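You operate a simulated robot arm through the tools that you are given. There is no shell and no other tool.

You run a simulated robot arm. Do the job below in one go: nothing can be reset, and whatever is moved stays where it is left.

JOB
Find the lowest cell in the cell rack and reject it.
Fine: multimeter dial on volts and kept there, never probe on ohms or amps; probe all three cells and no other; red probe back in its stand; the lowest goes in the reject tray; all other cells and the black probe stay.
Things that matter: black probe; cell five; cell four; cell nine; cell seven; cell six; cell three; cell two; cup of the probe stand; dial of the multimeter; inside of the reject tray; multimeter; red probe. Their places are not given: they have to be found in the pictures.

Only the result counts: the job must be done as asked and must still hold three seconds after the hand-in. Knocking over, shifting, dropping, spilling or breaking anything else fails it.

ROBOT AND FRAMES
A 6-joint arm with a two-finger parallel gripper, fixed in place. Base frame: the origin is on the floor under the middle of its stand, x ahead of it, y to its left, z up; the work surface is at about z = 752. Lengths are in mm, angles in degrees, forces in N, time in s.
With the tool pointing down near the work surface it reaches from about 200 to 640 mm from the base axis. Its first joint turns from -66.0 to 66.0 degrees. Payload 2.7 kg.
The TCP is the grasp point between the finger pads, 23 mm short of the fingertips. In the tool frame z runs along the fingers and y along their closing line. The gripper opens to 94 mm. The fingers are 38 mm wide and 10 mm thick; the gripper's body (54 by 96 mm) begins 39 mm behind the TCP.
Orientation is told as [roll, pitch, yaw] about the base's x, y, z axes, in that order, counted from this pose: with the fingers straight down and closing along the base's y, the tool's x points along the base's -x, its y along +y and its z along -z.

CONTROLS
- The arm moves only by the tool jog_arm. Its argument "motion" is text: rows parted by semicolons, each of 7 numbers parted by spaces: the shift along the tool's x, y, z in mm, then the turn, a rotation vector about the tool's x, y, z in degrees, then the gripper command, from -1 (shut) to 1 (fully open), values between in proportion. In form: dx dy dz wx wy wz claw; .... A call has 1 to 20 rows; each row shifts and turns the commanded pose from where the row before left it, along the tool's axes as they then stand. A row lasts 0.2 s, in which the tool goes at most 50 mm and 8.6 degrees; a call with a longer step from one row to the next is refused whole, and so is a gripper value outside its range. Where a pose cannot be reached the arm comes as near as it can. A force on the tool above 40 N (or 10 N above the force at the start of the call, whichever is more), or a blocked arm, ends the call early, and 0.2 s more pass. Each finger travels about 45 mm/s and halts on what it meets, pressing with about 37 N; the grip force reading is that of the motor and also rises with nothing between the fingers. The clock runs only during rows and for 0.2 s after the last one: add rows that do not move to give the fingers time. It gives the time, the measured TCP pose, the force on the tool (base axes), the opening and the grip force at its end, in the units of the frame above (readings bear some noise), with the torque about the TCP (base axes, N m) and any sound that the robot's microphone picked up.
- Cameras (640 x 400 px; columns grow to the right, rows downward): "scene" is fixed at [58.2, -415.4, 1411.5]; the picture's right is [0.90, -0.44, 0.00], its down [-0.21, -0.44, -0.87] and it looks along [0.38, 0.79, -0.49] (base axes); focal length 317 px, centre (320, 200). "wrist" rides on the gripper at [86, 16, -75] in the tool frame; the picture's right is [-0.18, 0.98, 0.00], its down [-0.58, -0.11, -0.81] and it looks along [-0.79, -0.15, 0.59] (tool axes); focal length 243 px, centre (320, 200).
- camera(camera): a new picture of that camera. The clock stands still meanwhile.
- measure_at(camera, pixels): there is no depth. For up to 12 entries [column, row, z] of the newest picture of that camera ("zoom" is the newest enlarged one), the place [x, y] in the base frame at which the ray of that pixel passes the height z, good to about 2 mm. The clock stands still meanwhile.
- close_up(camera, box): a new picture of the part [left, top, right, bottom] of that camera's present view, enlarged. The clock stands still meanwhile.
- hand_in(): hands the job in; it is judged then, once.

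Open the gripper and draw the arm clear of the work before you hand the job in, unless the task says otherwise.

The tools are called after "Call:" as name(argument=value, ...) on one line, values as JSON. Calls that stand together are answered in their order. jog_arm: Moves the arm, as the interface text tells. Its arguments: {"type":"object","properties":{"motion":{"type":"string"}},"required":["motion"]} The other tools are called the same way: camera (camera) takes a picture; measure_at (camera, pixels) gives the place at which the rays of pixels pass given heights; close_up (camera, box) takes an enlarged picture of a part of a camera's view; hand_in () hands the job in.

At the start:

```text
t: 0.0
tool_pos: [422.4, 79.7, 1161.5]
ee_rot: [0.0, 0.0, 0.0]
wrist_force: [0.7, 0.3, 0.2]
moment: [0.0, 0.04, 0.02]
gripper_width: 93.9
finger_force: 0.1
```

scene: 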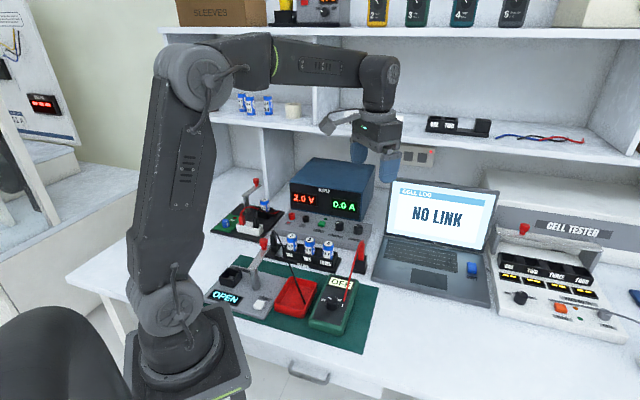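
wrist: 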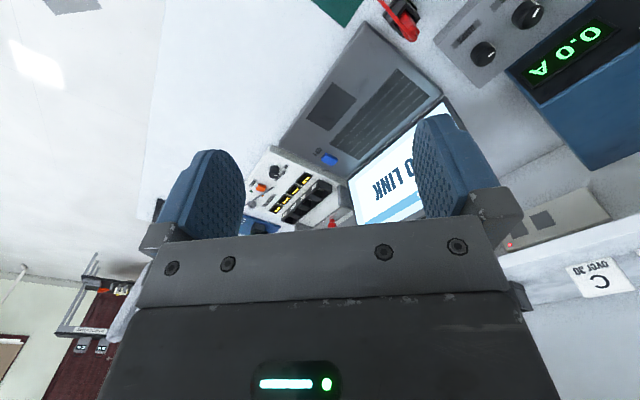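

The scene picture shows a cell rack around (310,250), a multimeter near (335,305), and a red tray near (295,295). I'll take enlarged pictures to identify the parts.

Call:
close_up(camera="scene", box=[200, 220, 400, 345])

Call:
close_up(camera="scene", box=[260, 225, 380, 300])

Call:
close_up(camera="scene", box=[200, 165, 400, 290])

```text
3.20 times, centred on (300, 282) of scene
```

zoom: 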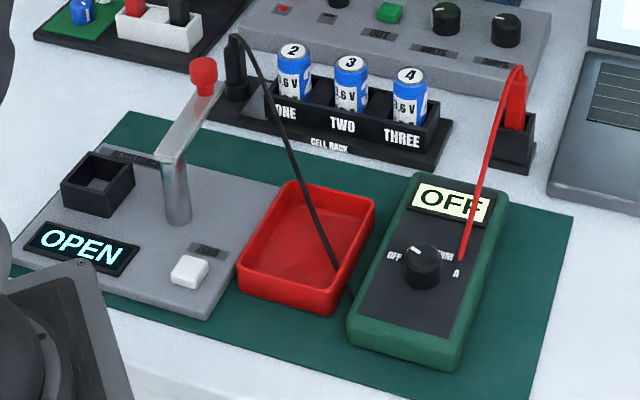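

```text
5.33 times, centred on (320, 262) of scene
```

zoom: 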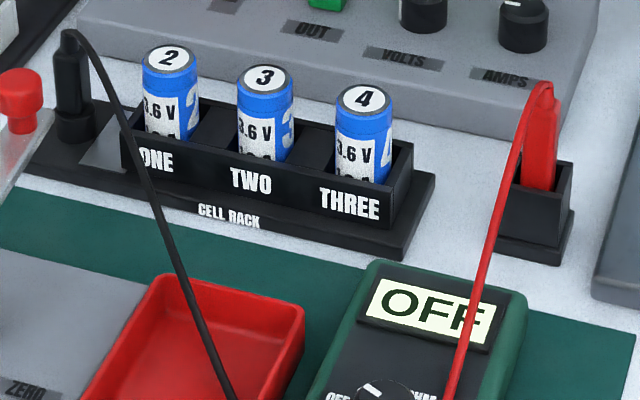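

```text
3.20 times, centred on (300, 228) of scene
```

zoom: 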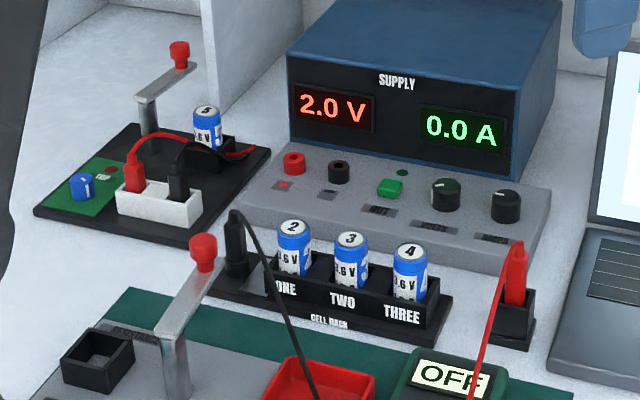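

Cells 2, 3, 4 sit in the rack; the black probe stands at its left end and the red probe in its own stand at right. I'll look closer at the dial, near scene (333,302).

Call:
close_up(camera="scene", box=[305, 270, 369, 310])

Call:
close_up(camera="scene", box=[330, 230, 394, 270])

Call:
close_up(camera="scene", box=[260, 225, 340, 275])

```text
10.00 times, centred on (337, 290) of scene
```

zoom: 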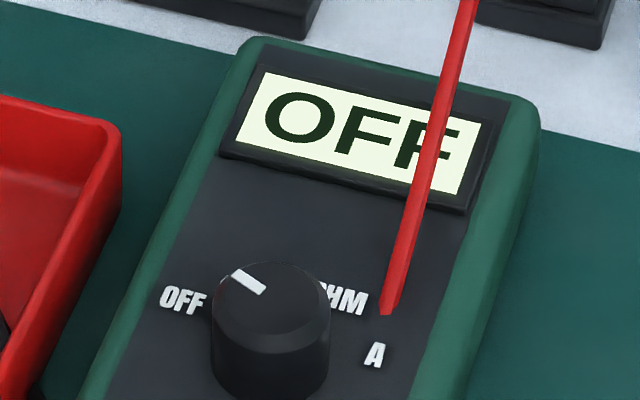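

```text
10.00 times, centred on (362, 250) of scene
```

zoom: 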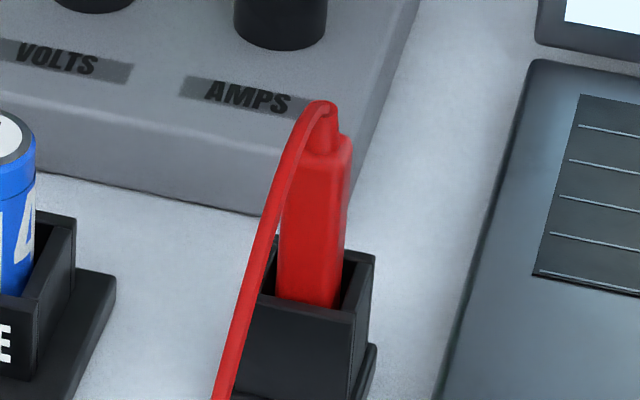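

```text
8.00 times, centred on (300, 250) of scene
```

zoom: 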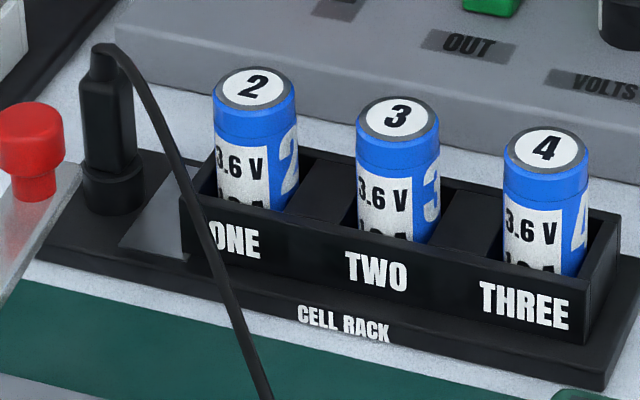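

The dial reads OFF, with V hidden behind the knob, then OHM and A. I'll measure rough positions from the scene picture: cell tops, red probe, dial and tray.

Call:
camera(camera="scene")

Call:
measure_at(camera="scene", pixels=[[291.75, 236, 820], [309.6, 239.6, 820], [328.2, 243.4, 820], [362.7, 243, 830], [332.5, 298, 790], [295, 300, 760], [361, 258, 790], [279, 238, 820], [343, 283, 785], [345, 268, 752], [280, 305, 780], [317, 281, 780]])

```text
taken
```

scene: 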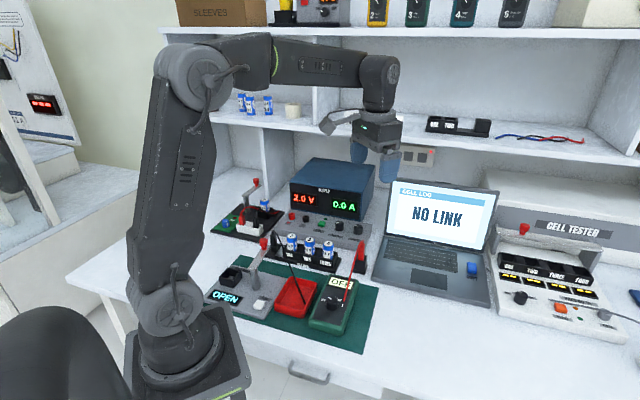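

```text
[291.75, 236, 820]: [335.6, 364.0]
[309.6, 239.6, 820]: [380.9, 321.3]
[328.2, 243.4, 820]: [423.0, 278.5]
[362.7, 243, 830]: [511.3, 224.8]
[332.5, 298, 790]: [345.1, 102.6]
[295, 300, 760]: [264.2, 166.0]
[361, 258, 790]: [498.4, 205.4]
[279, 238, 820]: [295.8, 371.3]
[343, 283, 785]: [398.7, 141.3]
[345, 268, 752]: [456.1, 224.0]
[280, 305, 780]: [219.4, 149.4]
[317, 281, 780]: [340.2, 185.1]
```

Rough places: cells near (336,364), (381,321), (423,278), red probe near (511,225), dial near (345,103), tray near (264,166). I'll draw the arm back and lower so the wrist camera sees all of these from above.

Call:
jog_arm(motion="40 5 20 0 0 0 1; 40 5 20 0 0 0 1; 40 5 20 0 0 0 1; 40 5 20 0 0 0 1; 0 0 0 0 0 0 1")

Call:
camera(camera="wrist")

```text
t: 1.2
tool_pos: [262.9, 98.6, 1083.7]
ee_rot: [0.0, 0.0, 0.1]
wrist_force: [-1.3, 0.1, 0.2]
moment: [0.04, 0.0, 0.01]
gripper_width: 94.1
finger_force: 0.1
```

```text
taken
```

wrist: 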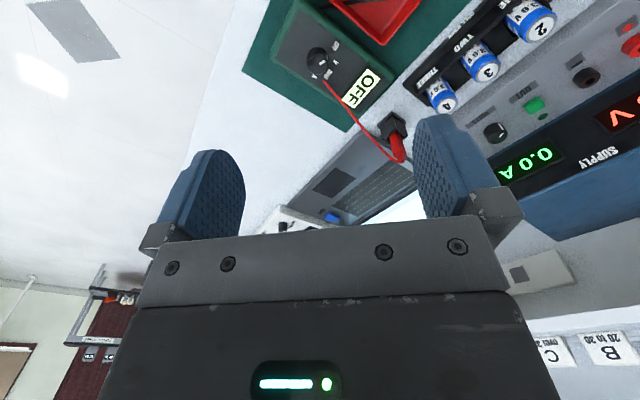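

The wrist view now shows the dial at (318,60), the probe stand at (393,128) and the rack at (480,65). I'll enlarge these.

Call:
close_up(camera="wrist", box=[270, 10, 398, 90])

Call:
close_up(camera="wrist", box=[400, 0, 560, 100])

Call:
close_up(camera="wrist", box=[340, 90, 436, 150])

```text
5.00 times, centred on (334, 50) of wrist
```

zoom: 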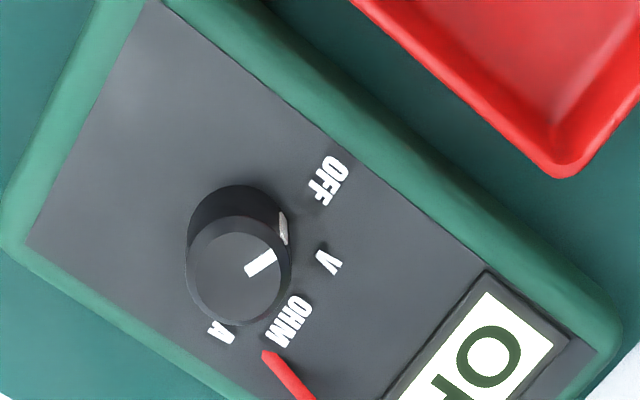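

```text
4.00 times, centred on (480, 50) of wrist
```

zoom: 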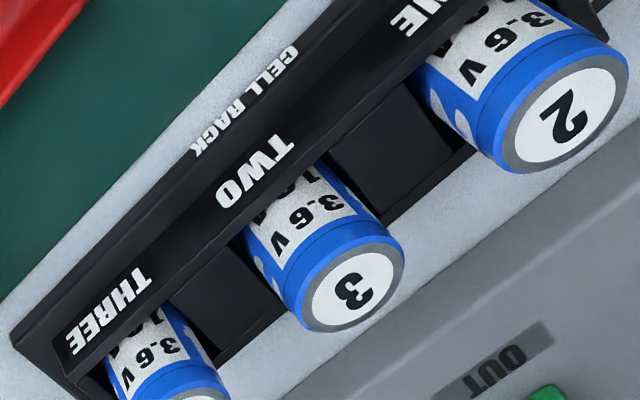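

```text
6.67 times, centred on (388, 120) of wrist
```

zoom: 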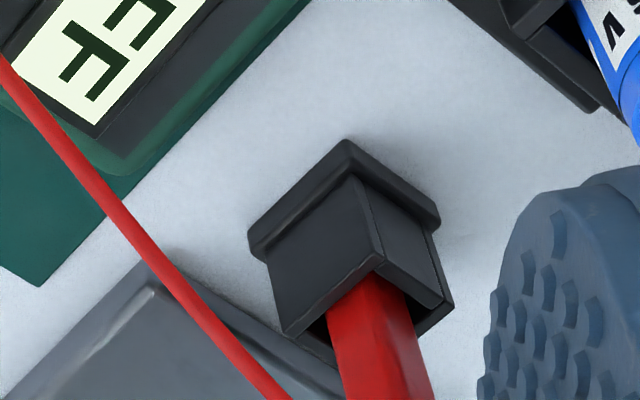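

I see the label order OFF, V, OHM, A around the dial. I'll triangulate heights by measuring the same points from both cameras at two heights.

Call:
measure_at(camera="wrist", pixels=[[317.6, 63.6, 770], [317.6, 63.6, 800], [314.4, 76.4, 760], [314.4, 76.4, 790], [335.6, 46, 760], [335.6, 46, 790], [623.5, 28, 800], [541, 27.5, 800], [541, 27.5, 830], [487, 72.5, 800], [487, 72.5, 830], [445, 103, 830]])

Call:
measure_at(camera="scene", pixels=[[332, 300, 770], [332, 300, 800], [342.5, 305.5, 760], [342.5, 305.5, 790], [323.2, 300, 760], [323.2, 300, 790], [291.75, 236, 800], [291.75, 236, 830], [309.6, 239.6, 800], [309.6, 239.6, 830], [328.25, 243.4, 800], [328.25, 243.4, 830]])

```text
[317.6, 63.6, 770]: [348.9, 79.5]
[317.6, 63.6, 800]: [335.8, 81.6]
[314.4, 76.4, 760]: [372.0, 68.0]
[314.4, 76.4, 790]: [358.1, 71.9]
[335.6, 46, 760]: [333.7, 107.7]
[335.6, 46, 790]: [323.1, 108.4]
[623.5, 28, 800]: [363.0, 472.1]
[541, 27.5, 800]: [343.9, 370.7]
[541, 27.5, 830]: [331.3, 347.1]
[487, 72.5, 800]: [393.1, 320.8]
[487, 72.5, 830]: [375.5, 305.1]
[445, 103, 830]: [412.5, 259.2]
```

```text
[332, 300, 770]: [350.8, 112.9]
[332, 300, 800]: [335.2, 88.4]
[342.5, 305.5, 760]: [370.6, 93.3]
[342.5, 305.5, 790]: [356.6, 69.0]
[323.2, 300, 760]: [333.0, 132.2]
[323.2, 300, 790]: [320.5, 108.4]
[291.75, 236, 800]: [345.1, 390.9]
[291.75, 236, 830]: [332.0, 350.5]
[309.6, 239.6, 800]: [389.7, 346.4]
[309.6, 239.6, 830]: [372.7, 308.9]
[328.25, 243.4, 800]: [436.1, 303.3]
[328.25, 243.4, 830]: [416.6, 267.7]
```

Knob top comes out at about (332,82,808), the panel at about z 788 and the cell tops at about z 836. I'll measure the pointer line and the labels V and OHM.

Call:
measure_at(camera="wrist", pixels=[[319.4, 64.4, 808], [325, 61.4, 808], [317.6, 63.6, 808], [326.8, 52.5, 790], [326.8, 58, 806], [335.6, 62.4, 788], [328, 74.4, 788], [335.6, 46, 788], [314.4, 76.4, 788]])

Call:
close_up(camera="wrist", box=[298, 38, 346, 68])

```text
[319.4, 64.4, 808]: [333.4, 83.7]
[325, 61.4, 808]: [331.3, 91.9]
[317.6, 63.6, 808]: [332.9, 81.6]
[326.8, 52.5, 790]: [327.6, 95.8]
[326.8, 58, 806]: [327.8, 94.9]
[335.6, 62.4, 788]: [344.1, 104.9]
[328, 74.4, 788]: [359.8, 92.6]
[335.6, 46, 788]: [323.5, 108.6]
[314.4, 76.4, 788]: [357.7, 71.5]
```

```text
13.33 times, centred on (322, 53) of wrist
```

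zoom: 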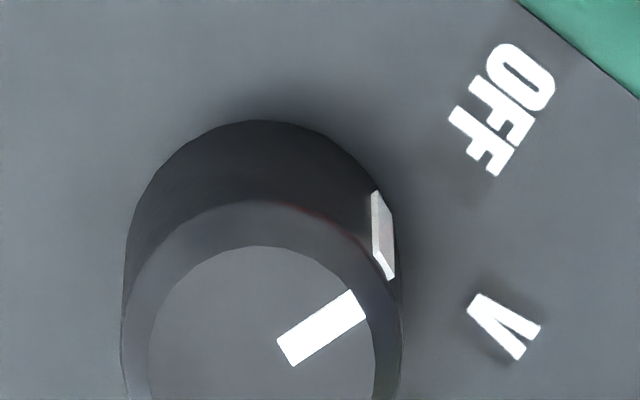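

The pointer stands near 107° and the labels are OFF ≈109°, V ≈64°, OHM ≈22°, A ≈-22° about the knob centre (332,82), so V needs roughly 44° clockwise. I'll move over the knob, turn the yaw to 25° and narrow the opening.

Call:
jog_arm(motion="-14 -3.3 36.7 0 0 0 0.6; -14 -3.3 36.7 0 0 0 0.3; -14 -3.3 36.7 0 0 0 0.15; -14 -3.3 36.7 0 0 0 0.15; -14 -3.3 36.7 0 0 0 0.15; 0 0 0 0 0 -8.3 0.15; 0 0 0 0 0 -8.3 0.15; 0 0 0 0 0 -8.4 0.15; 0 0 0 0 0 0 0.15; 0 0 0 0 0 0 0.15")

Call:
camera(camera="wrist")

Call:
camera(camera="scene")

```text
t: 3.4
tool_pos: [332.4, 83.6, 899.6]
ee_rot: [0.1, -0.1, 25.0]
wrist_force: [-0.6, 0.2, 0.6]
moment: [-0.01, 0.03, 0.03]
gripper_width: 54.1
finger_force: 0.1
```

```text
taken
```

wrist: 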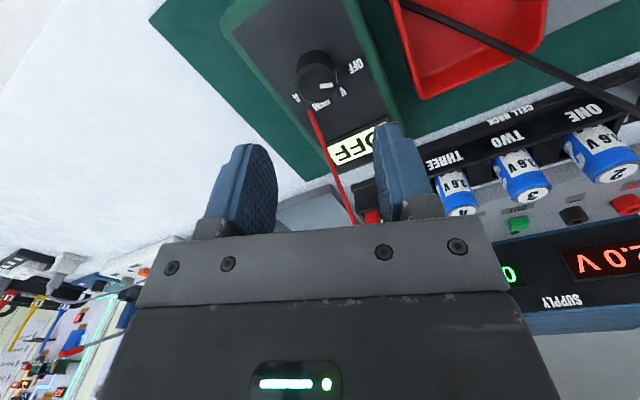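

```text
taken
```

scene: 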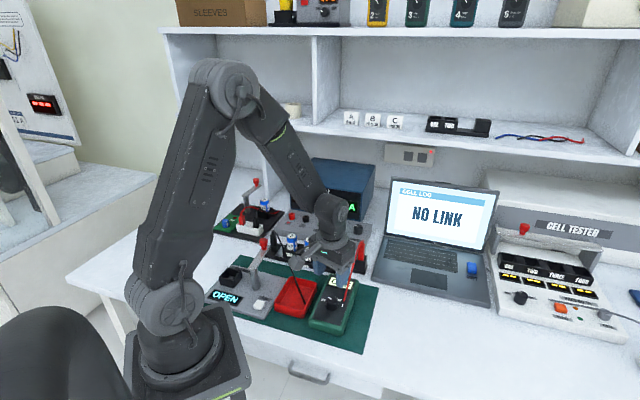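

The arm is above the meter; the knob top is near (322,85) in the wrist view. I'll enlarge to get its centre.

Call:
close_up(camera="wrist", box=[280, 40, 376, 100])

Call:
close_up(camera="scene", box=[290, 225, 386, 345])

```text
6.67 times, centred on (328, 70) of wrist
```

zoom: 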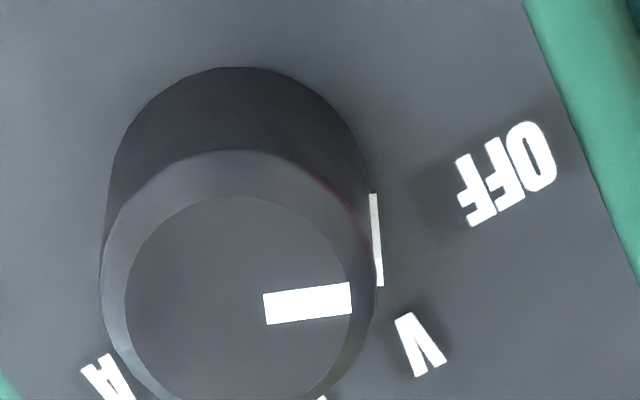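

```text
3.33 times, centred on (338, 285) of scene
```

zoom: 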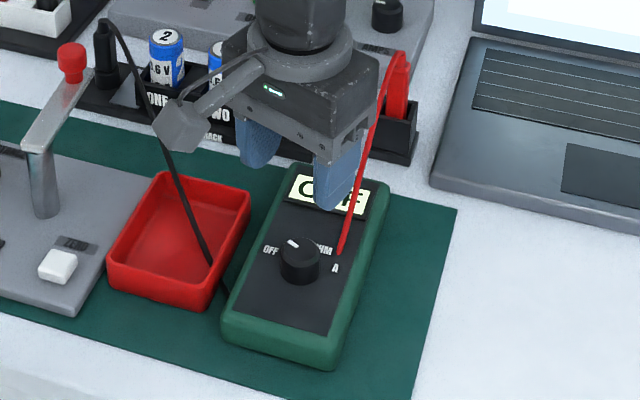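

I need the whole knob top, so I'll enlarge around (318,80) again.

Call:
close_up(camera="wrist", box=[278, 50, 374, 110])

Call:
measure_at(camera="wrist", pixels=[[315.7, 84.7, 808], [319.8, 86.2, 808], [332.5, 84.6, 808], [336.3, 78, 800], [356, 65.8, 788], [343, 91.7, 788], [296, 84, 808], [336, 82, 808]])

```text
6.67 times, centred on (326, 80) of wrist
```

zoom: 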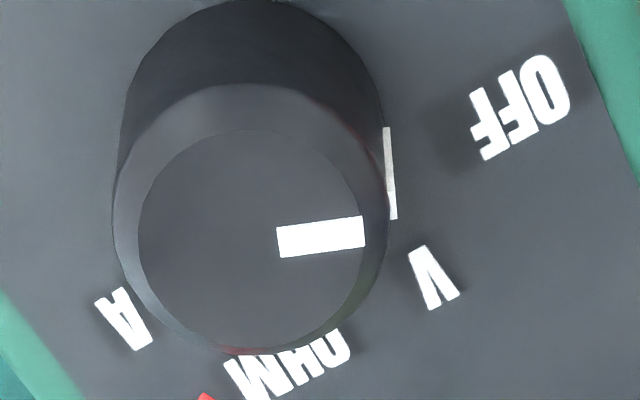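

```text
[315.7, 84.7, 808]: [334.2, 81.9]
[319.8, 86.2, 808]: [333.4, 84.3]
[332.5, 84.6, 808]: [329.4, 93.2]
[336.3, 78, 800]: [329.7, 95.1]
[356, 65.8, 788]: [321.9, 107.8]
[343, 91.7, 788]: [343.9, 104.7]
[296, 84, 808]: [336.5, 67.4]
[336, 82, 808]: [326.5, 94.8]
```

Knob centre ≈(334,82), pointer ≈115°, V ≈67°. I'll narrow the opening to about 42 mm and come down so that the fingertips are about 5 mm above the panel.

Call:
jog_arm(motion="-1 -2.2 15 0 0 0 -0.1; 0 0 15 0 0 0 -0.1; 0 0 15 0 0 0 -0.1; 0 0 15 0 0 0 -0.1; 0 0 0 0 0 0 -0.1; 0 0 0 0 0 0 -0.1")

Call:
camera(camera="wrist")

Call:
close_up(camera="scene", box=[290, 245, 386, 345])

```text
t: 4.8
tool_pos: [333.6, 80.7, 839.4]
ee_rot: [0.0, 0.0, 25.0]
wrist_force: [-0.2, 0.5, 0.0]
moment: [0.01, -0.01, 0.0]
gripper_width: 42.3
finger_force: 0.0
```

```text
taken
```

wrist: 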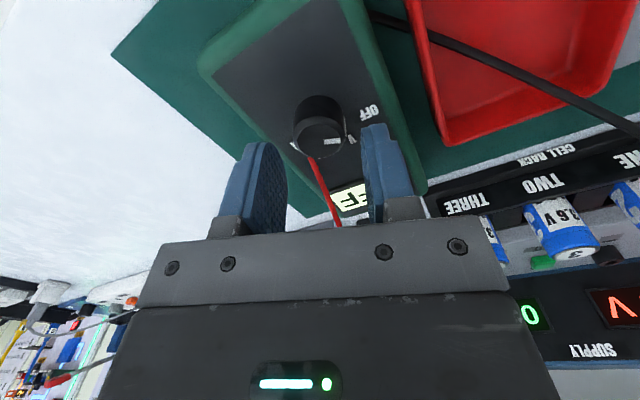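

```text
4.00 times, centred on (338, 295) of scene
```

zoom: 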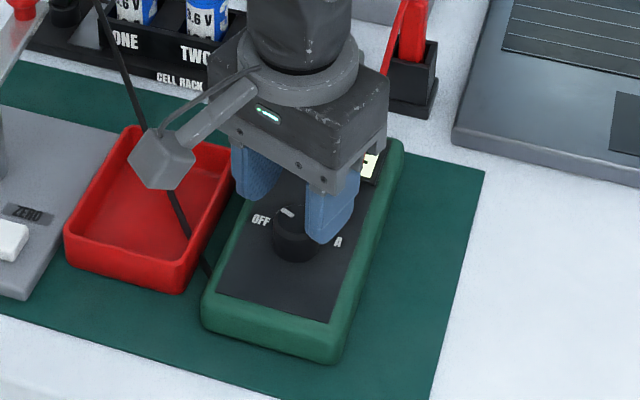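

The knob top at about (320,136) agrees with the finger axis. I go down to TCP z≈816 and then close on the knob.

Call:
jog_arm(motion="0 0 8 0 0 0 -0.1; 0 0 8 0 0 0 -0.1; 0 0 7 0 0 0 -0.1; 0 0 0 0 0 0 -0.1")

Call:
close_up(camera="wrist", box=[200, 60, 440, 210])

Call:
close_up(camera="scene", box=[300, 260, 372, 330])

```text
t: 5.8
tool_pos: [332.7, 81.4, 815.7]
ee_rot: [0.0, 0.0, 25.1]
wrist_force: [-0.3, 0.0, -0.3]
moment: [0.03, 0.02, 0.0]
gripper_width: 42.0
finger_force: 0.0
```

```text
2.67 times, centred on (320, 135) of wrist
```

zoom: 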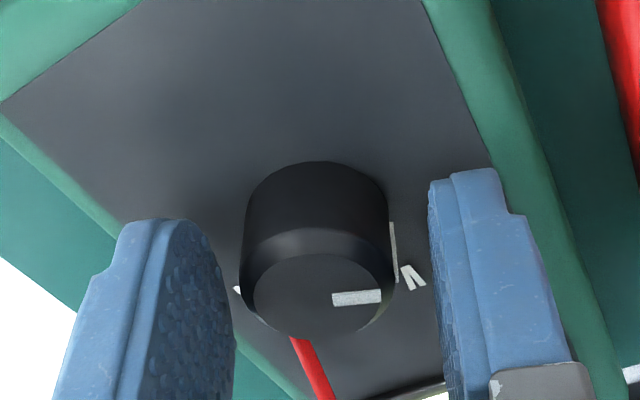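

```text
5.71 times, centred on (336, 295) of scene
```

zoom: 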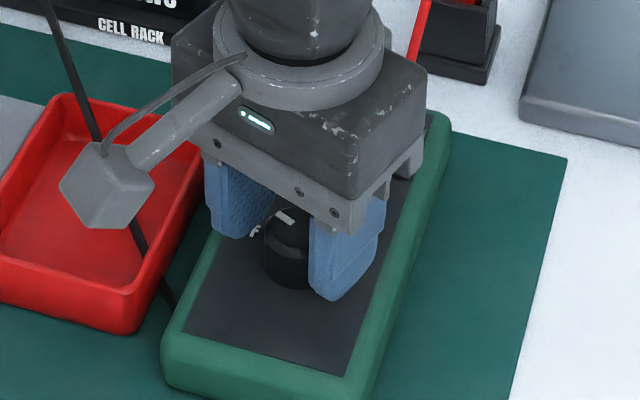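

The knob sits centred between the fingers with clearance from the panel. I close on it.

Call:
jog_arm(motion="0 0 0 0 0 0 -0.4; 0 0 0 0 0 0 -1; 0 0 0 0 0 0 -1")

Call:
close_up(camera="wrist", box=[200, 60, 440, 210])

```text
t: 6.6
tool_pos: [333.8, 81.0, 815.2]
ee_rot: [0.0, 0.0, 25.0]
wrist_force: [9.1, -18.5, -4.5]
moment: [-0.45, -0.23, -0.02]
gripper_width: 29.5
finger_force: 44.9
```

```text
2.67 times, centred on (320, 135) of wrist
```

zoom: 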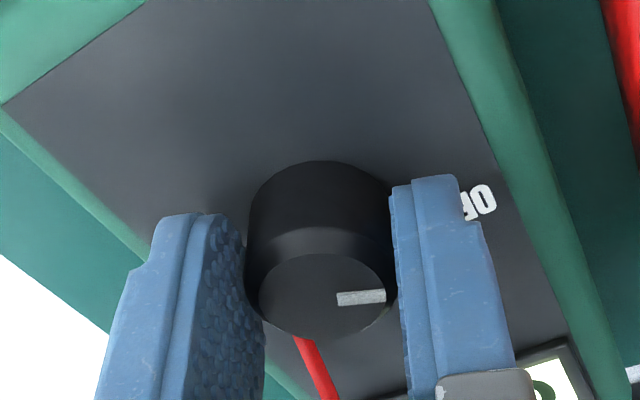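

The knob is gripped at 29.5 mm with a side force of about 20 N toward tool −y. I ease the command a little that way to relieve it.

Call:
jog_arm(motion="0 -0.7 0 0 0 0 -1; 0 0 0 0 0 0 -1")

```text
t: 7.2
tool_pos: [333.2, 79.8, 815.3]
ee_rot: [0.0, 0.0, 25.0]
wrist_force: [8.3, -17.8, -11.4]
moment: [-0.16, -0.68, -0.05]
gripper_width: 29.2
finger_force: 44.9
```

The side force is almost unchanged, so I ease another millimetre in the same direction.

Call:
jog_arm(motion="0 -1 0 0 0 0 -1; 0 0 0 0 0 0 -1")

```text
t: 7.8
tool_pos: [333.4, 79.6, 815.3]
ee_rot: [0.1, 0.1, 25.1]
wrist_force: [-1.0, 1.8, -18.7]
moment: [0.45, -0.75, 0.01]
gripper_width: 29.2
finger_force: 45.0
```

The side force is now about 2 N. I turn the knob clockwise seen from above (tool wz positive) by about 46°.

Call:
jog_arm(motion="0 0 0.4 0 0 4 -1; 0 0 0 0 0 7 -1; 0 0 0 0 0 7 -1; 0 0 0 0 0 7 -1; 0 0 0 0 0 7 -1; 0 0 0 0 0 7 -1; 0 0 0 0 0 7 -1; 0 0 0 0 0 0 -1")

Call:
camera(camera="wrist")

Call:
close_up(camera="scene", box=[300, 260, 372, 330])

```text
t: 9.1
tool_pos: [334.1, 81.9, 815.9]
ee_rot: [0.0, 0.1, -7.6]
wrist_force: [-2.7, 6.7, 0.4]
moment: [0.19, 0.03, 0.01]
gripper_width: 29.0
finger_force: 44.8
stopped in row 6: the force on the tool passed its limit at 40 N (the readings are from after the stop); the commanded pose is now the measured one
```

```text
taken
```

wrist: 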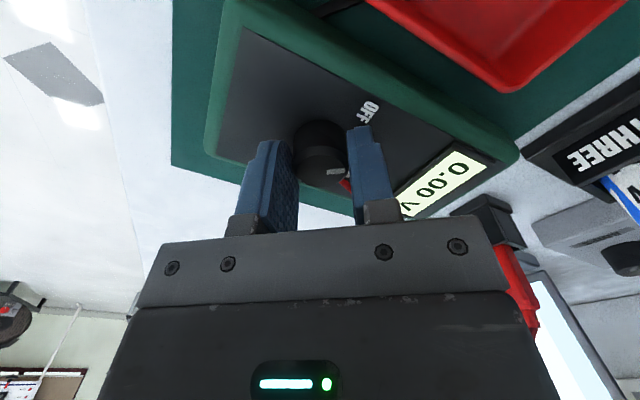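

```text
5.71 times, centred on (336, 295) of scene
```

zoom: 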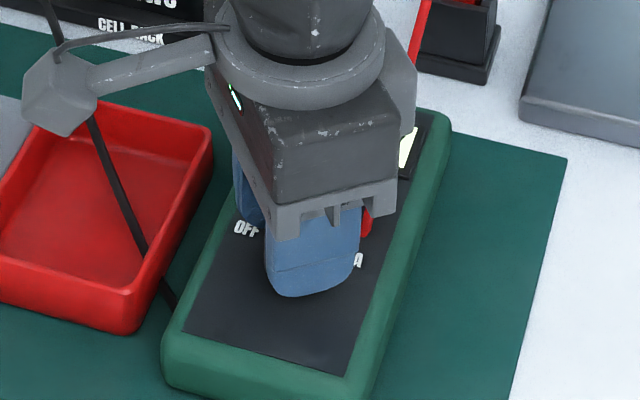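

The display now reads 0.00 V after about 33° of turn; the pointer should be near 82° versus V at 67°. I turn a further 12° gently to centre it on V.

Call:
jog_arm(motion="0 0 0 0 0 3 -1; 0 0 0 0 0 3 -1; 0 0 0 0 0 3 -1; 0 0 0 0 0 3 -1; 0 0 0 0 0 0 -1")

Call:
close_up(camera="wrist", box=[230, 60, 500, 230])

```text
t: 10.3
tool_pos: [334.2, 82.5, 816.9]
ee_rot: [0.0, 0.1, -19.7]
wrist_force: [-8.4, 29.5, -2.4]
moment: [0.84, 0.76, 0.04]
gripper_width: 29.0
finger_force: 45.0
```

```text
2.35 times, centred on (365, 145) of wrist
```

zoom: 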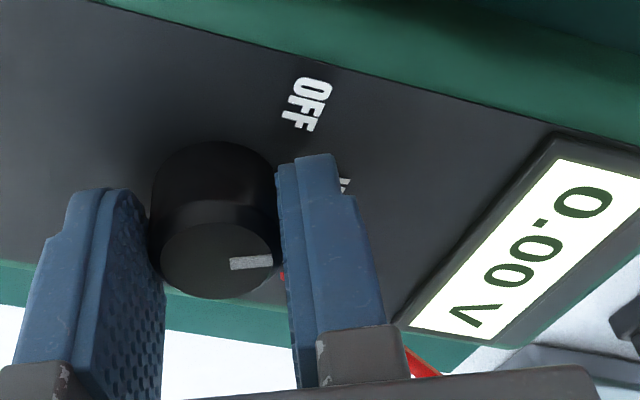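

Display holds 0.00 V and the pointer lies along the finger axis toward V. I open to about 42 mm and lift straight up.

Call:
jog_arm(motion="0 0 0 0 0 0 -0.25; 0 0 0 0 0 0 -0.1; 0 0 0 0 0 0 -0.1; 0 0 -10 0 0 0 -0.1; 0 0 -20 0 0 0 -0.1; 0 0 -30 0 0 0 -0.1; 0 0 -40 0 0 0 -0.1; 0 0 0 0 0 0 -0.1")

Call:
camera(camera="wrist")

Call:
close_up(camera="wrist", box=[270, 40, 430, 140])

```text
t: 12.1
tool_pos: [333.0, 78.8, 918.5]
ee_rot: [0.0, 0.1, -19.7]
wrist_force: [-0.2, 0.1, 0.2]
moment: [-0.02, 0.02, -0.03]
gripper_width: 42.5
finger_force: 0.1
```

```text
taken
```

wrist: 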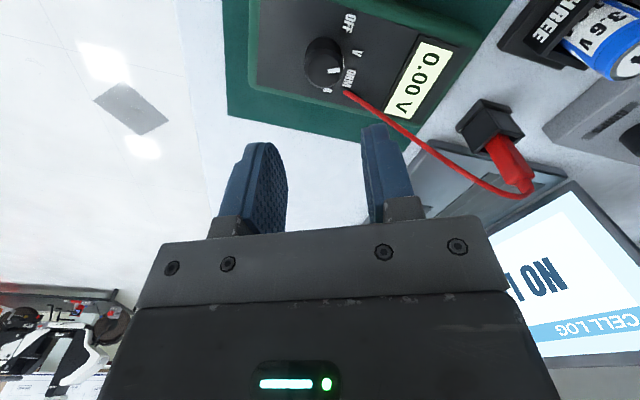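

```text
4.00 times, centred on (350, 90) of wrist
```

zoom: 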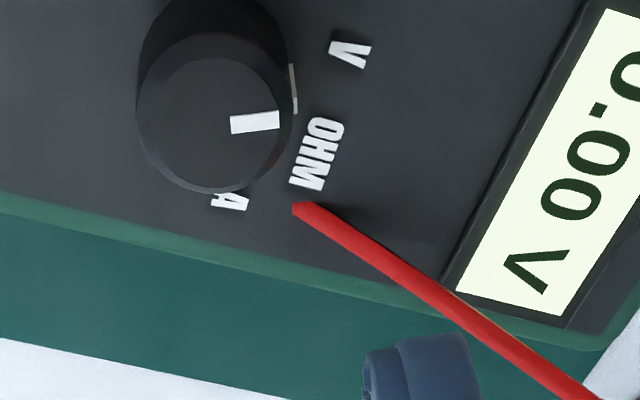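

The display holds 0.00 V. I check the pointer angle against the labels.

Call:
measure_at(camera="wrist", pixels=[[327.5, 71, 808], [340, 69.5, 808], [324.3, 71.8, 808], [357, 53.5, 788], [350, 78, 788], [327.5, 90.5, 788], [349, 22, 788], [343.3, 62, 800]])

```text
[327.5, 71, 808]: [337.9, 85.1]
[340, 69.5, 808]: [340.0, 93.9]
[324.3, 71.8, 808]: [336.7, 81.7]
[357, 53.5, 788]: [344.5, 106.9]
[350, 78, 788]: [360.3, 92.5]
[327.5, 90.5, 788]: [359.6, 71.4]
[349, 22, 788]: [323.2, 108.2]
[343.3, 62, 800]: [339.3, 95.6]
```

Pointer ≈76°, V ≈69°, OFF ≈114°, OHM ≈22°: the dial is on V. Next I look at the red probe near wrist (505,150).

Call:
close_up(camera="wrist", box=[440, 80, 568, 200])

Call:
close_up(camera="scene", box=[330, 230, 394, 280])

```text
3.33 times, centred on (504, 140) of wrist
```

zoom: 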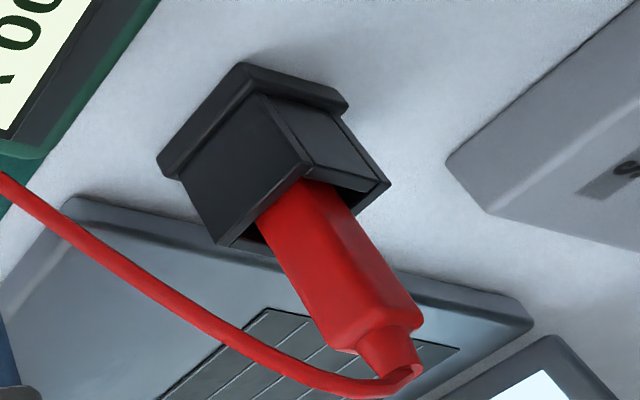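

```text
8.00 times, centred on (362, 255) of scene
```

zoom: 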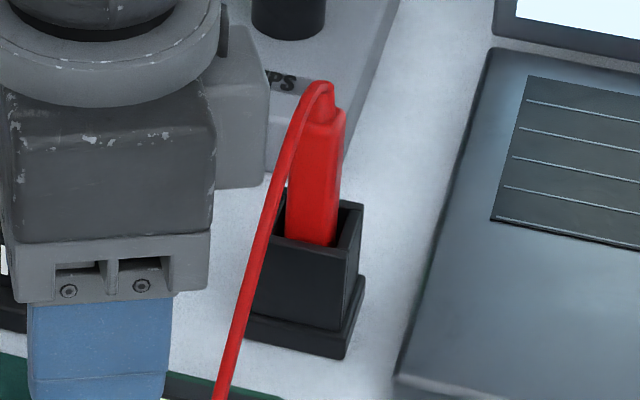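

I triangulate the probe handle top and two cup-rim corners from both cameras.

Call:
measure_at(camera="wrist", pixels=[[522, 180.5, 830], [522, 180.5, 850], [522, 180.5, 870], [474.6, 153.5, 780], [474.6, 153.5, 800], [501, 131, 780], [501, 131, 800], [525, 135.5, 780], [525, 135.5, 800], [456, 129.5, 752], [481.5, 99.5, 752], [511.5, 112, 752]])

Call:
measure_at(camera="scene", pixels=[[362.6, 244.4, 830], [362.6, 244.4, 850], [362.6, 244.4, 870], [365.4, 260.6, 780], [365.4, 260.6, 800], [354.75, 259.4, 780], [354.75, 259.4, 800], [365.2, 274.5, 752], [352.6, 272.5, 752]])

```text
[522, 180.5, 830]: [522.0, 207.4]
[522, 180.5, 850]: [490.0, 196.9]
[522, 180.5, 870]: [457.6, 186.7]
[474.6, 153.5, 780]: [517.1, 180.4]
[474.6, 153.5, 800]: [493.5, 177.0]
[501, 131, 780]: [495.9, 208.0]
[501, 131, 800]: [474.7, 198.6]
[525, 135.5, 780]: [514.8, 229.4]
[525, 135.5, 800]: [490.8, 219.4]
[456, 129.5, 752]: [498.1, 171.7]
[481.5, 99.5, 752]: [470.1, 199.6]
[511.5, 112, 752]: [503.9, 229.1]
```

```text
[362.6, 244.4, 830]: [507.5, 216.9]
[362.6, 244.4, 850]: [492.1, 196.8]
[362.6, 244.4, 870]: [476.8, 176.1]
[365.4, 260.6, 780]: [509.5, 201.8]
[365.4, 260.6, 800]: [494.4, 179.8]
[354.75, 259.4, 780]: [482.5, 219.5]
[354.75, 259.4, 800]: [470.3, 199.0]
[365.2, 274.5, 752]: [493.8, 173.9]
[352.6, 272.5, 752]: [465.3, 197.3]
```

The probe handle top is at about (491,197,850) and the cup rim at z≈800, centre ≈(492,198). I raise and move over it, then turn yaw to about 47.5° so the fingers close along the rack direction and the lead passes between them.

Call:
jog_arm(motion="-21.7 33 -8 0 0 0 0.1; -21.7 33 -8 0 0 0 0.1; -21.7 33 -8 0 0 0 0.1; -21.7 33 -8 0 0 0 0.1; -21.7 33 -8 0 0 0 0.1; 0 0 0 0 0 -8.4 0.1; 0 0 0 0 0 -8.4 0.1; 0 0 0 0 0 -8.4 0.1; 0 0 0 0 0 -8.4 0.1; 0 0 0 0 0 -8.4 0.1; 0 0 0 0 0 -8.4 0.1; 0 0 0 0 0 -8.4 0.1; 0 0 0 0 0 -8.4 0.1; 0 0 0 0 0 0 0.1")

Call:
camera(camera="wrist")

Call:
camera(camera="scene")

```text
t: 15.1
tool_pos: [491.4, 201.5, 955.9]
ee_rot: [0.1, 0.1, 47.6]
wrist_force: [-0.3, 0.6, -0.2]
moment: [-0.01, 0.0, 0.02]
gripper_width: 51.5
finger_force: 0.0
```

```text
taken
```

wrist: 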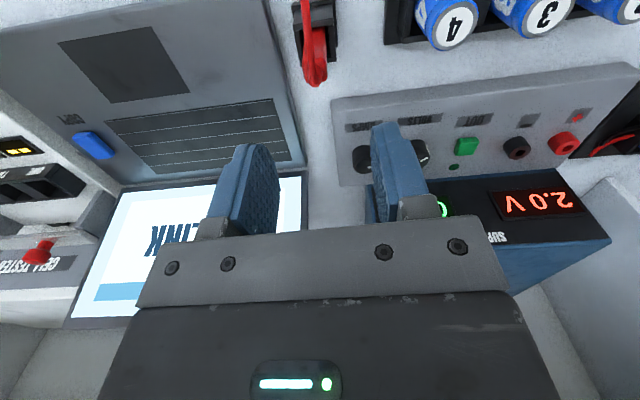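

```text
taken
```

scene: 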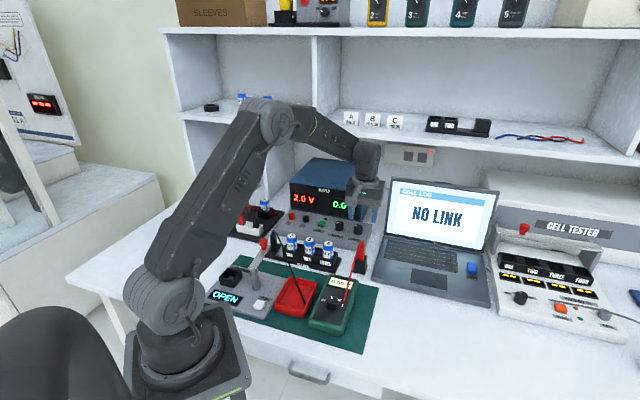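

The scene's aligned with the wrist picture now; the probe is at about (317,60). I enlarge it to find the handle centre and edges.

Call:
close_up(camera="wrist", box=[269, 0, 365, 100])

Call:
close_up(camera="scene", box=[310, 220, 390, 270])

```text
4.00 times, centred on (317, 50) of wrist
```

zoom: 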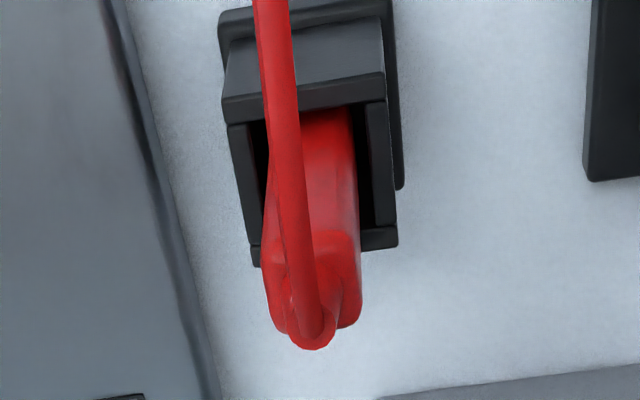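

```text
8.00 times, centred on (350, 245) of scene
```

zoom: 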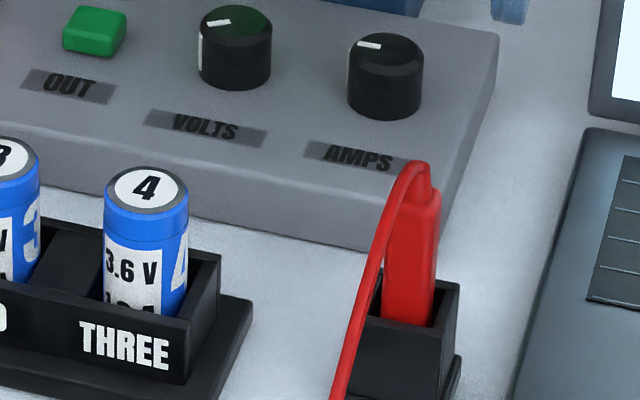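

I measure the handle-top centre and its edges at z=850, along with the cup rim corners at z=800.

Call:
measure_at(camera="wrist", pixels=[[315, 70, 850], [303.5, 70.5, 850], [326.8, 69, 850], [314.8, 59, 850], [315.5, 81, 850], [292.5, 28, 800], [333, 20, 800], [300, 65.5, 800], [336.3, 60.5, 800], [318, 28, 800]])

```text
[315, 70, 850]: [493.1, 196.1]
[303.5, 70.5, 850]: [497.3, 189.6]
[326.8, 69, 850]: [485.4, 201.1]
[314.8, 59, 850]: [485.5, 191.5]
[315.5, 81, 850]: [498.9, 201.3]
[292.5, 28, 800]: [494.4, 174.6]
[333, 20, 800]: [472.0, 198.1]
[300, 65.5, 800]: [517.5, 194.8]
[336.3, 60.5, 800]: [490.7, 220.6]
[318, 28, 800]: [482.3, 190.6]
```

The cup centre is ≈(493.6,197) with sides at ±45°, and the handle centre is ≈(492.5,196). I align yaw to 45°, shift over the handle and descend part way.

Call:
jog_arm(motion="0 0 0 0 0 2.5 0.1; 2.5 -4.8 10 0 0 0 0.1; 0 0 20 0 0 0 0.1; 0 0 20 0 0 0 0.1; 0 0 16 0 0 0 0.1; 0 0 0 0 0 0 0.1; 0 0 0 0 0 0 0.1")

Call:
close_up(camera="wrist", box=[220, 0, 420, 200])

Call:
close_up(camera="scene", box=[310, 200, 406, 270])

```text
t: 16.7
tool_pos: [493.9, 193.6, 889.6]
ee_rot: [0.2, 0.2, 45.0]
wrist_force: [-0.3, 0.2, 0.8]
moment: [0.02, 0.02, 0.01]
gripper_width: 51.5
finger_force: 0.0
```

```text
2.00 times, centred on (320, 100) of wrist
```

zoom: 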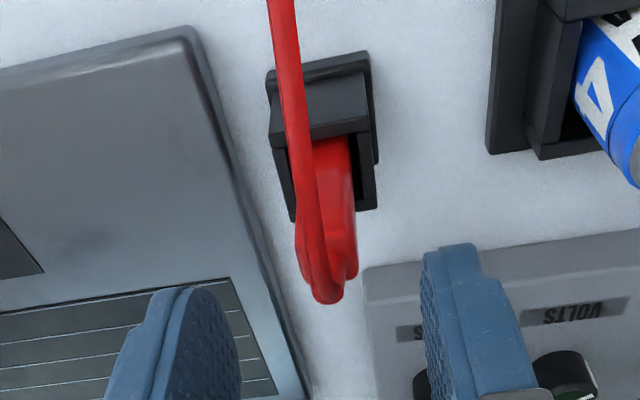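

```text
5.71 times, centred on (358, 235) of scene
```

zoom: 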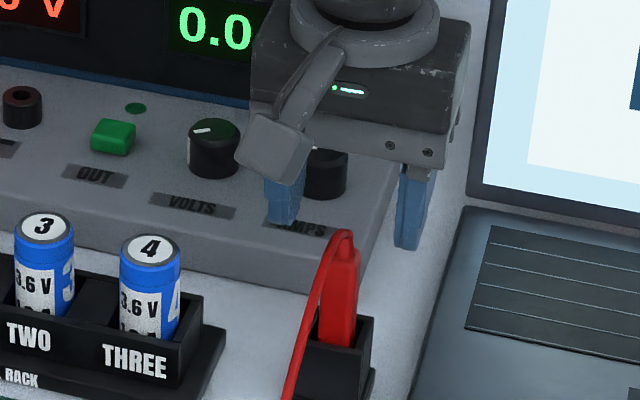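

The handle top sits near wrist (323,130), about 1.5 mm to tool +y of the finger axis. I correct that and descend to TCP z≈827.

Call:
jog_arm(motion="0 1.5 12 0 0 0 0.1; 0 0 15 0 0 0 0.1; 0 0 15 0 0 0 0.1; 0 0 12 0 0 0 0.1; 0 0 8 0 0 0 0.1; 0 0 0 0 0 0 0.1; 0 0 0 0 0 0 0.1")

Call:
close_up(camera="wrist", box=[180, 60, 460, 240])

Call:
close_up(camera="scene", box=[310, 220, 406, 280])

```text
t: 18.3
tool_pos: [492.4, 195.8, 826.9]
ee_rot: [0.1, 0.1, 45.0]
wrist_force: [0.5, 0.7, 0.0]
moment: [0.0, 0.0, -0.02]
gripper_width: 51.7
finger_force: 0.0
```

```text
2.22 times, centred on (320, 150) of wrist
```

zoom: 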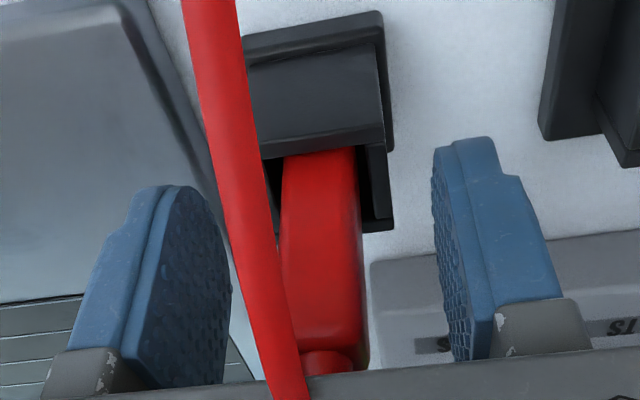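

```text
6.67 times, centred on (358, 250) of scene
```

zoom: 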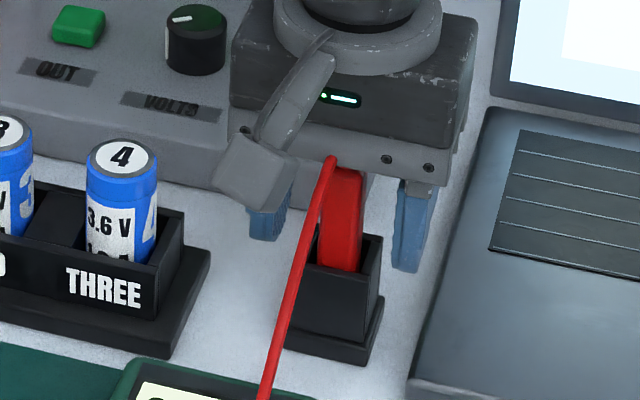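

The handle is centred between the fingers with tips just above the cup rim. I close on it.

Call:
jog_arm(motion="0 0 0 0 0 0 -0.4; 0 0 0 0 0 0 -1; 0 0 0 0 0 0 -1; 0 0 0 0 0 0 -1; 0 0 0 0 0 0 -1")

Call:
close_up(camera="wrist", box=[180, 60, 460, 240])

```text
t: 19.5
tool_pos: [492.7, 195.9, 827.4]
ee_rot: [0.1, 0.1, 45.0]
wrist_force: [0.1, -0.1, 0.0]
moment: [-0.05, 0.0, 0.0]
gripper_width: 17.0
finger_force: 36.6
```

```text
2.22 times, centred on (320, 150) of wrist
```

zoom: 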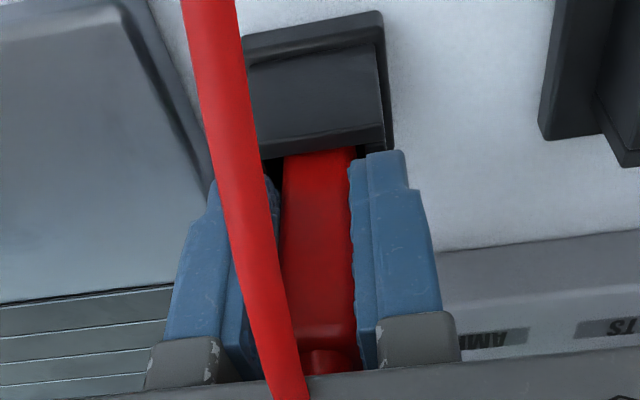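

The handle is held at 17 mm. I lift straight up 110 mm and watch the force.

Call:
jog_arm(motion="0 0 -10 0 0 0 -1; 0 0 -20 0 0 0 -1; 0 0 -20 0 0 0 -1; 0 0 -20 0 0 0 -1; 0 0 -20 0 0 0 -1; 0 0 -20 0 0 0 -1; 0 0 0 0 0 0 -1; 0 0 0 0 0 0 -1")

Call:
camera(camera="wrist")

Call:
camera(camera="scene")

Call:
close_up(camera="scene", box=[280, 180, 408, 260])

```text
t: 21.3
tool_pos: [491.8, 197.1, 936.1]
ee_rot: [0.1, 0.1, 45.0]
wrist_force: [0.0, -0.8, -0.3]
moment: [0.0, 0.02, 0.01]
gripper_width: 17.2
finger_force: 36.8
```

```text
taken
```

wrist: 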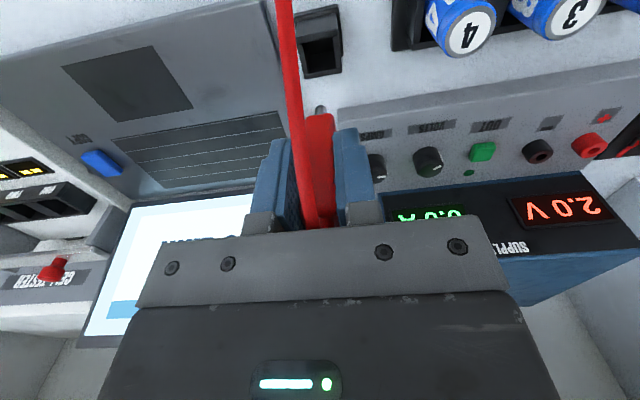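

```text
taken
```

scene: 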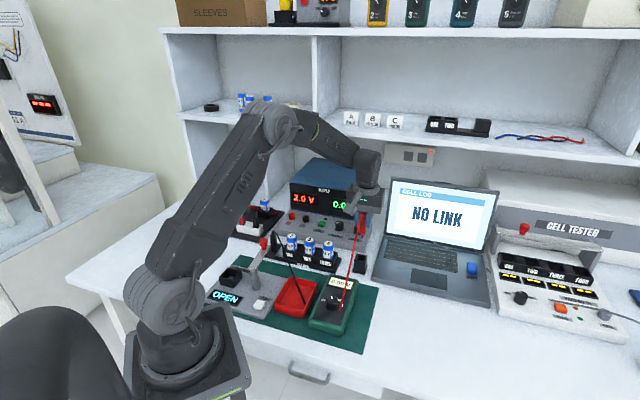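

```text
5.00 times, centred on (344, 220) of scene
```

zoom: 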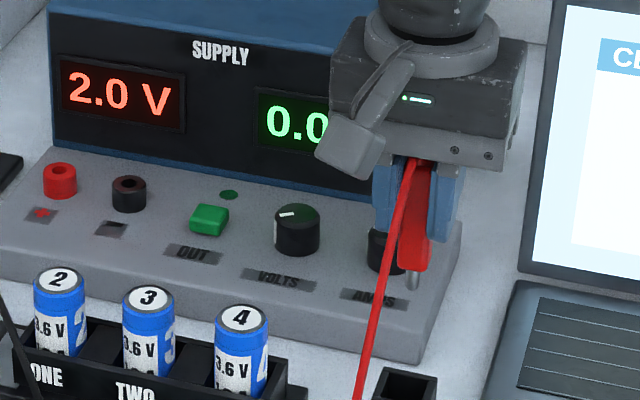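

The probe is out; its metal tip shows at scene (362,238) and wrist (321,108). I enlarge both to triangulate the tip.

Call:
close_up(camera="wrist", box=[272, 80, 368, 140])

Call:
close_up(camera="scene", box=[338, 212, 386, 242])

```text
6.67 times, centred on (320, 110) of wrist
```

zoom: 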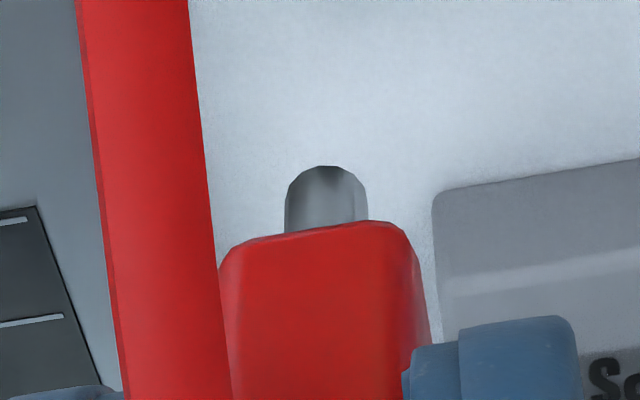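

```text
13.33 times, centred on (362, 227) of scene
```

zoom: 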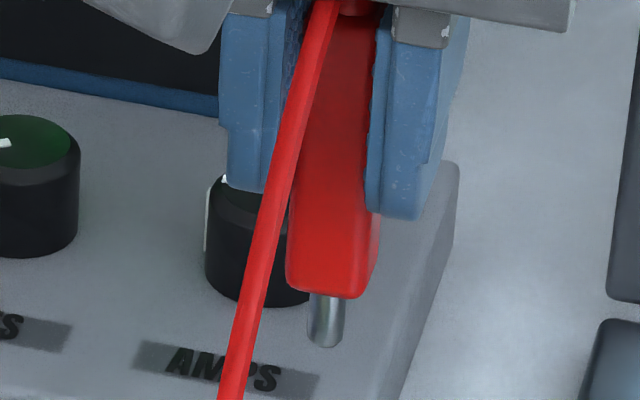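

I triangulate the tip from scene (362.4,237.6) and wrist (320.9,105.8).

Call:
measure_at(camera="wrist", pixels=[[320.9, 105.8, 870], [320.9, 105.8, 880], [320.9, 105.8, 890], [320.9, 105.8, 900]])

Call:
measure_at(camera="scene", pixels=[[362.4, 237.6, 870], [362.4, 237.6, 880], [362.4, 237.6, 890], [362.4, 237.6, 900]])

```text
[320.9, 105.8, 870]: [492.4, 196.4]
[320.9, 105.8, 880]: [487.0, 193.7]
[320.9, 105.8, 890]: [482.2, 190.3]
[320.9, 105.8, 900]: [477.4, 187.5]
```

```text
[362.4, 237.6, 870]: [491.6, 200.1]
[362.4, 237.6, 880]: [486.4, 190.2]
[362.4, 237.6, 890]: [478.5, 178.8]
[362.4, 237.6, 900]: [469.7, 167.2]
```

The tip is at about (490,195,874), i.e. about 62 mm below the TCP and nearly on its axis. Now I refine the cell-top positions from the wrist view.

Call:
close_up(camera="wrist", box=[420, 0, 612, 120])

Call:
close_up(camera="scene", box=[276, 226, 340, 266])

```text
3.33 times, centred on (516, 60) of wrist
```

zoom: 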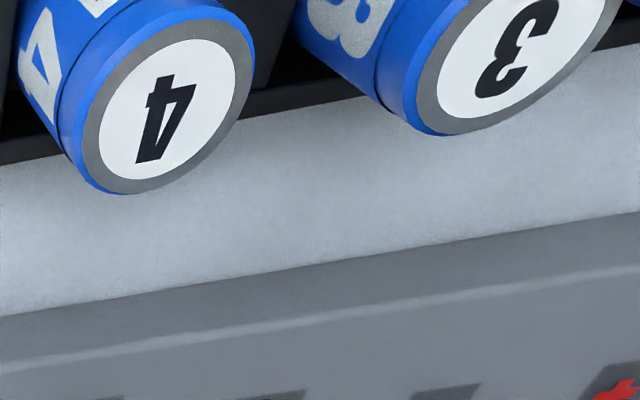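

```text
10.00 times, centred on (308, 246) of scene
```

zoom: 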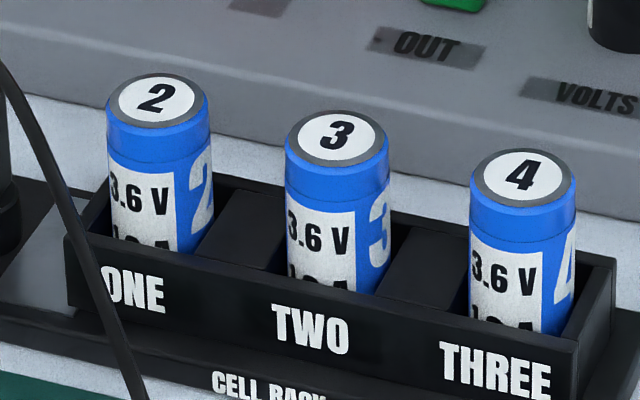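

I measure cell tops 3 and 4 in both cameras at candidate heights.

Call:
measure_at(camera="wrist", pixels=[[470.4, 33, 830], [470.4, 33, 836], [470.4, 33, 842], [575.4, 14.4, 830], [575.4, 14.4, 836], [575.4, 14.4, 842]])

Call:
measure_at(camera="scene", pixels=[[328.3, 243.8, 830], [328.3, 243.8, 836], [328.3, 243.8, 842], [309.7, 239.8, 830], [309.7, 239.8, 836], [309.7, 239.8, 842], [291.8, 236, 830], [291.8, 236, 836], [291.8, 236, 842]])

```text
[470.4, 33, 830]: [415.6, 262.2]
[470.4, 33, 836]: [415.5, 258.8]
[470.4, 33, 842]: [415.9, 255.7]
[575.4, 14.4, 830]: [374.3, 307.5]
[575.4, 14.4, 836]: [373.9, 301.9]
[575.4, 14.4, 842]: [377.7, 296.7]
```

```text
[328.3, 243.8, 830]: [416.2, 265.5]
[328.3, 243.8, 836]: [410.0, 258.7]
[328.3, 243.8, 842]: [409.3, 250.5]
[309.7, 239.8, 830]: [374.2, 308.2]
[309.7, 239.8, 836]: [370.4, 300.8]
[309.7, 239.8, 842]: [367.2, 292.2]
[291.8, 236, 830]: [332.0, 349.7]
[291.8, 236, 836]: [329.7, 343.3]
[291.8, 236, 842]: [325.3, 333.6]
```

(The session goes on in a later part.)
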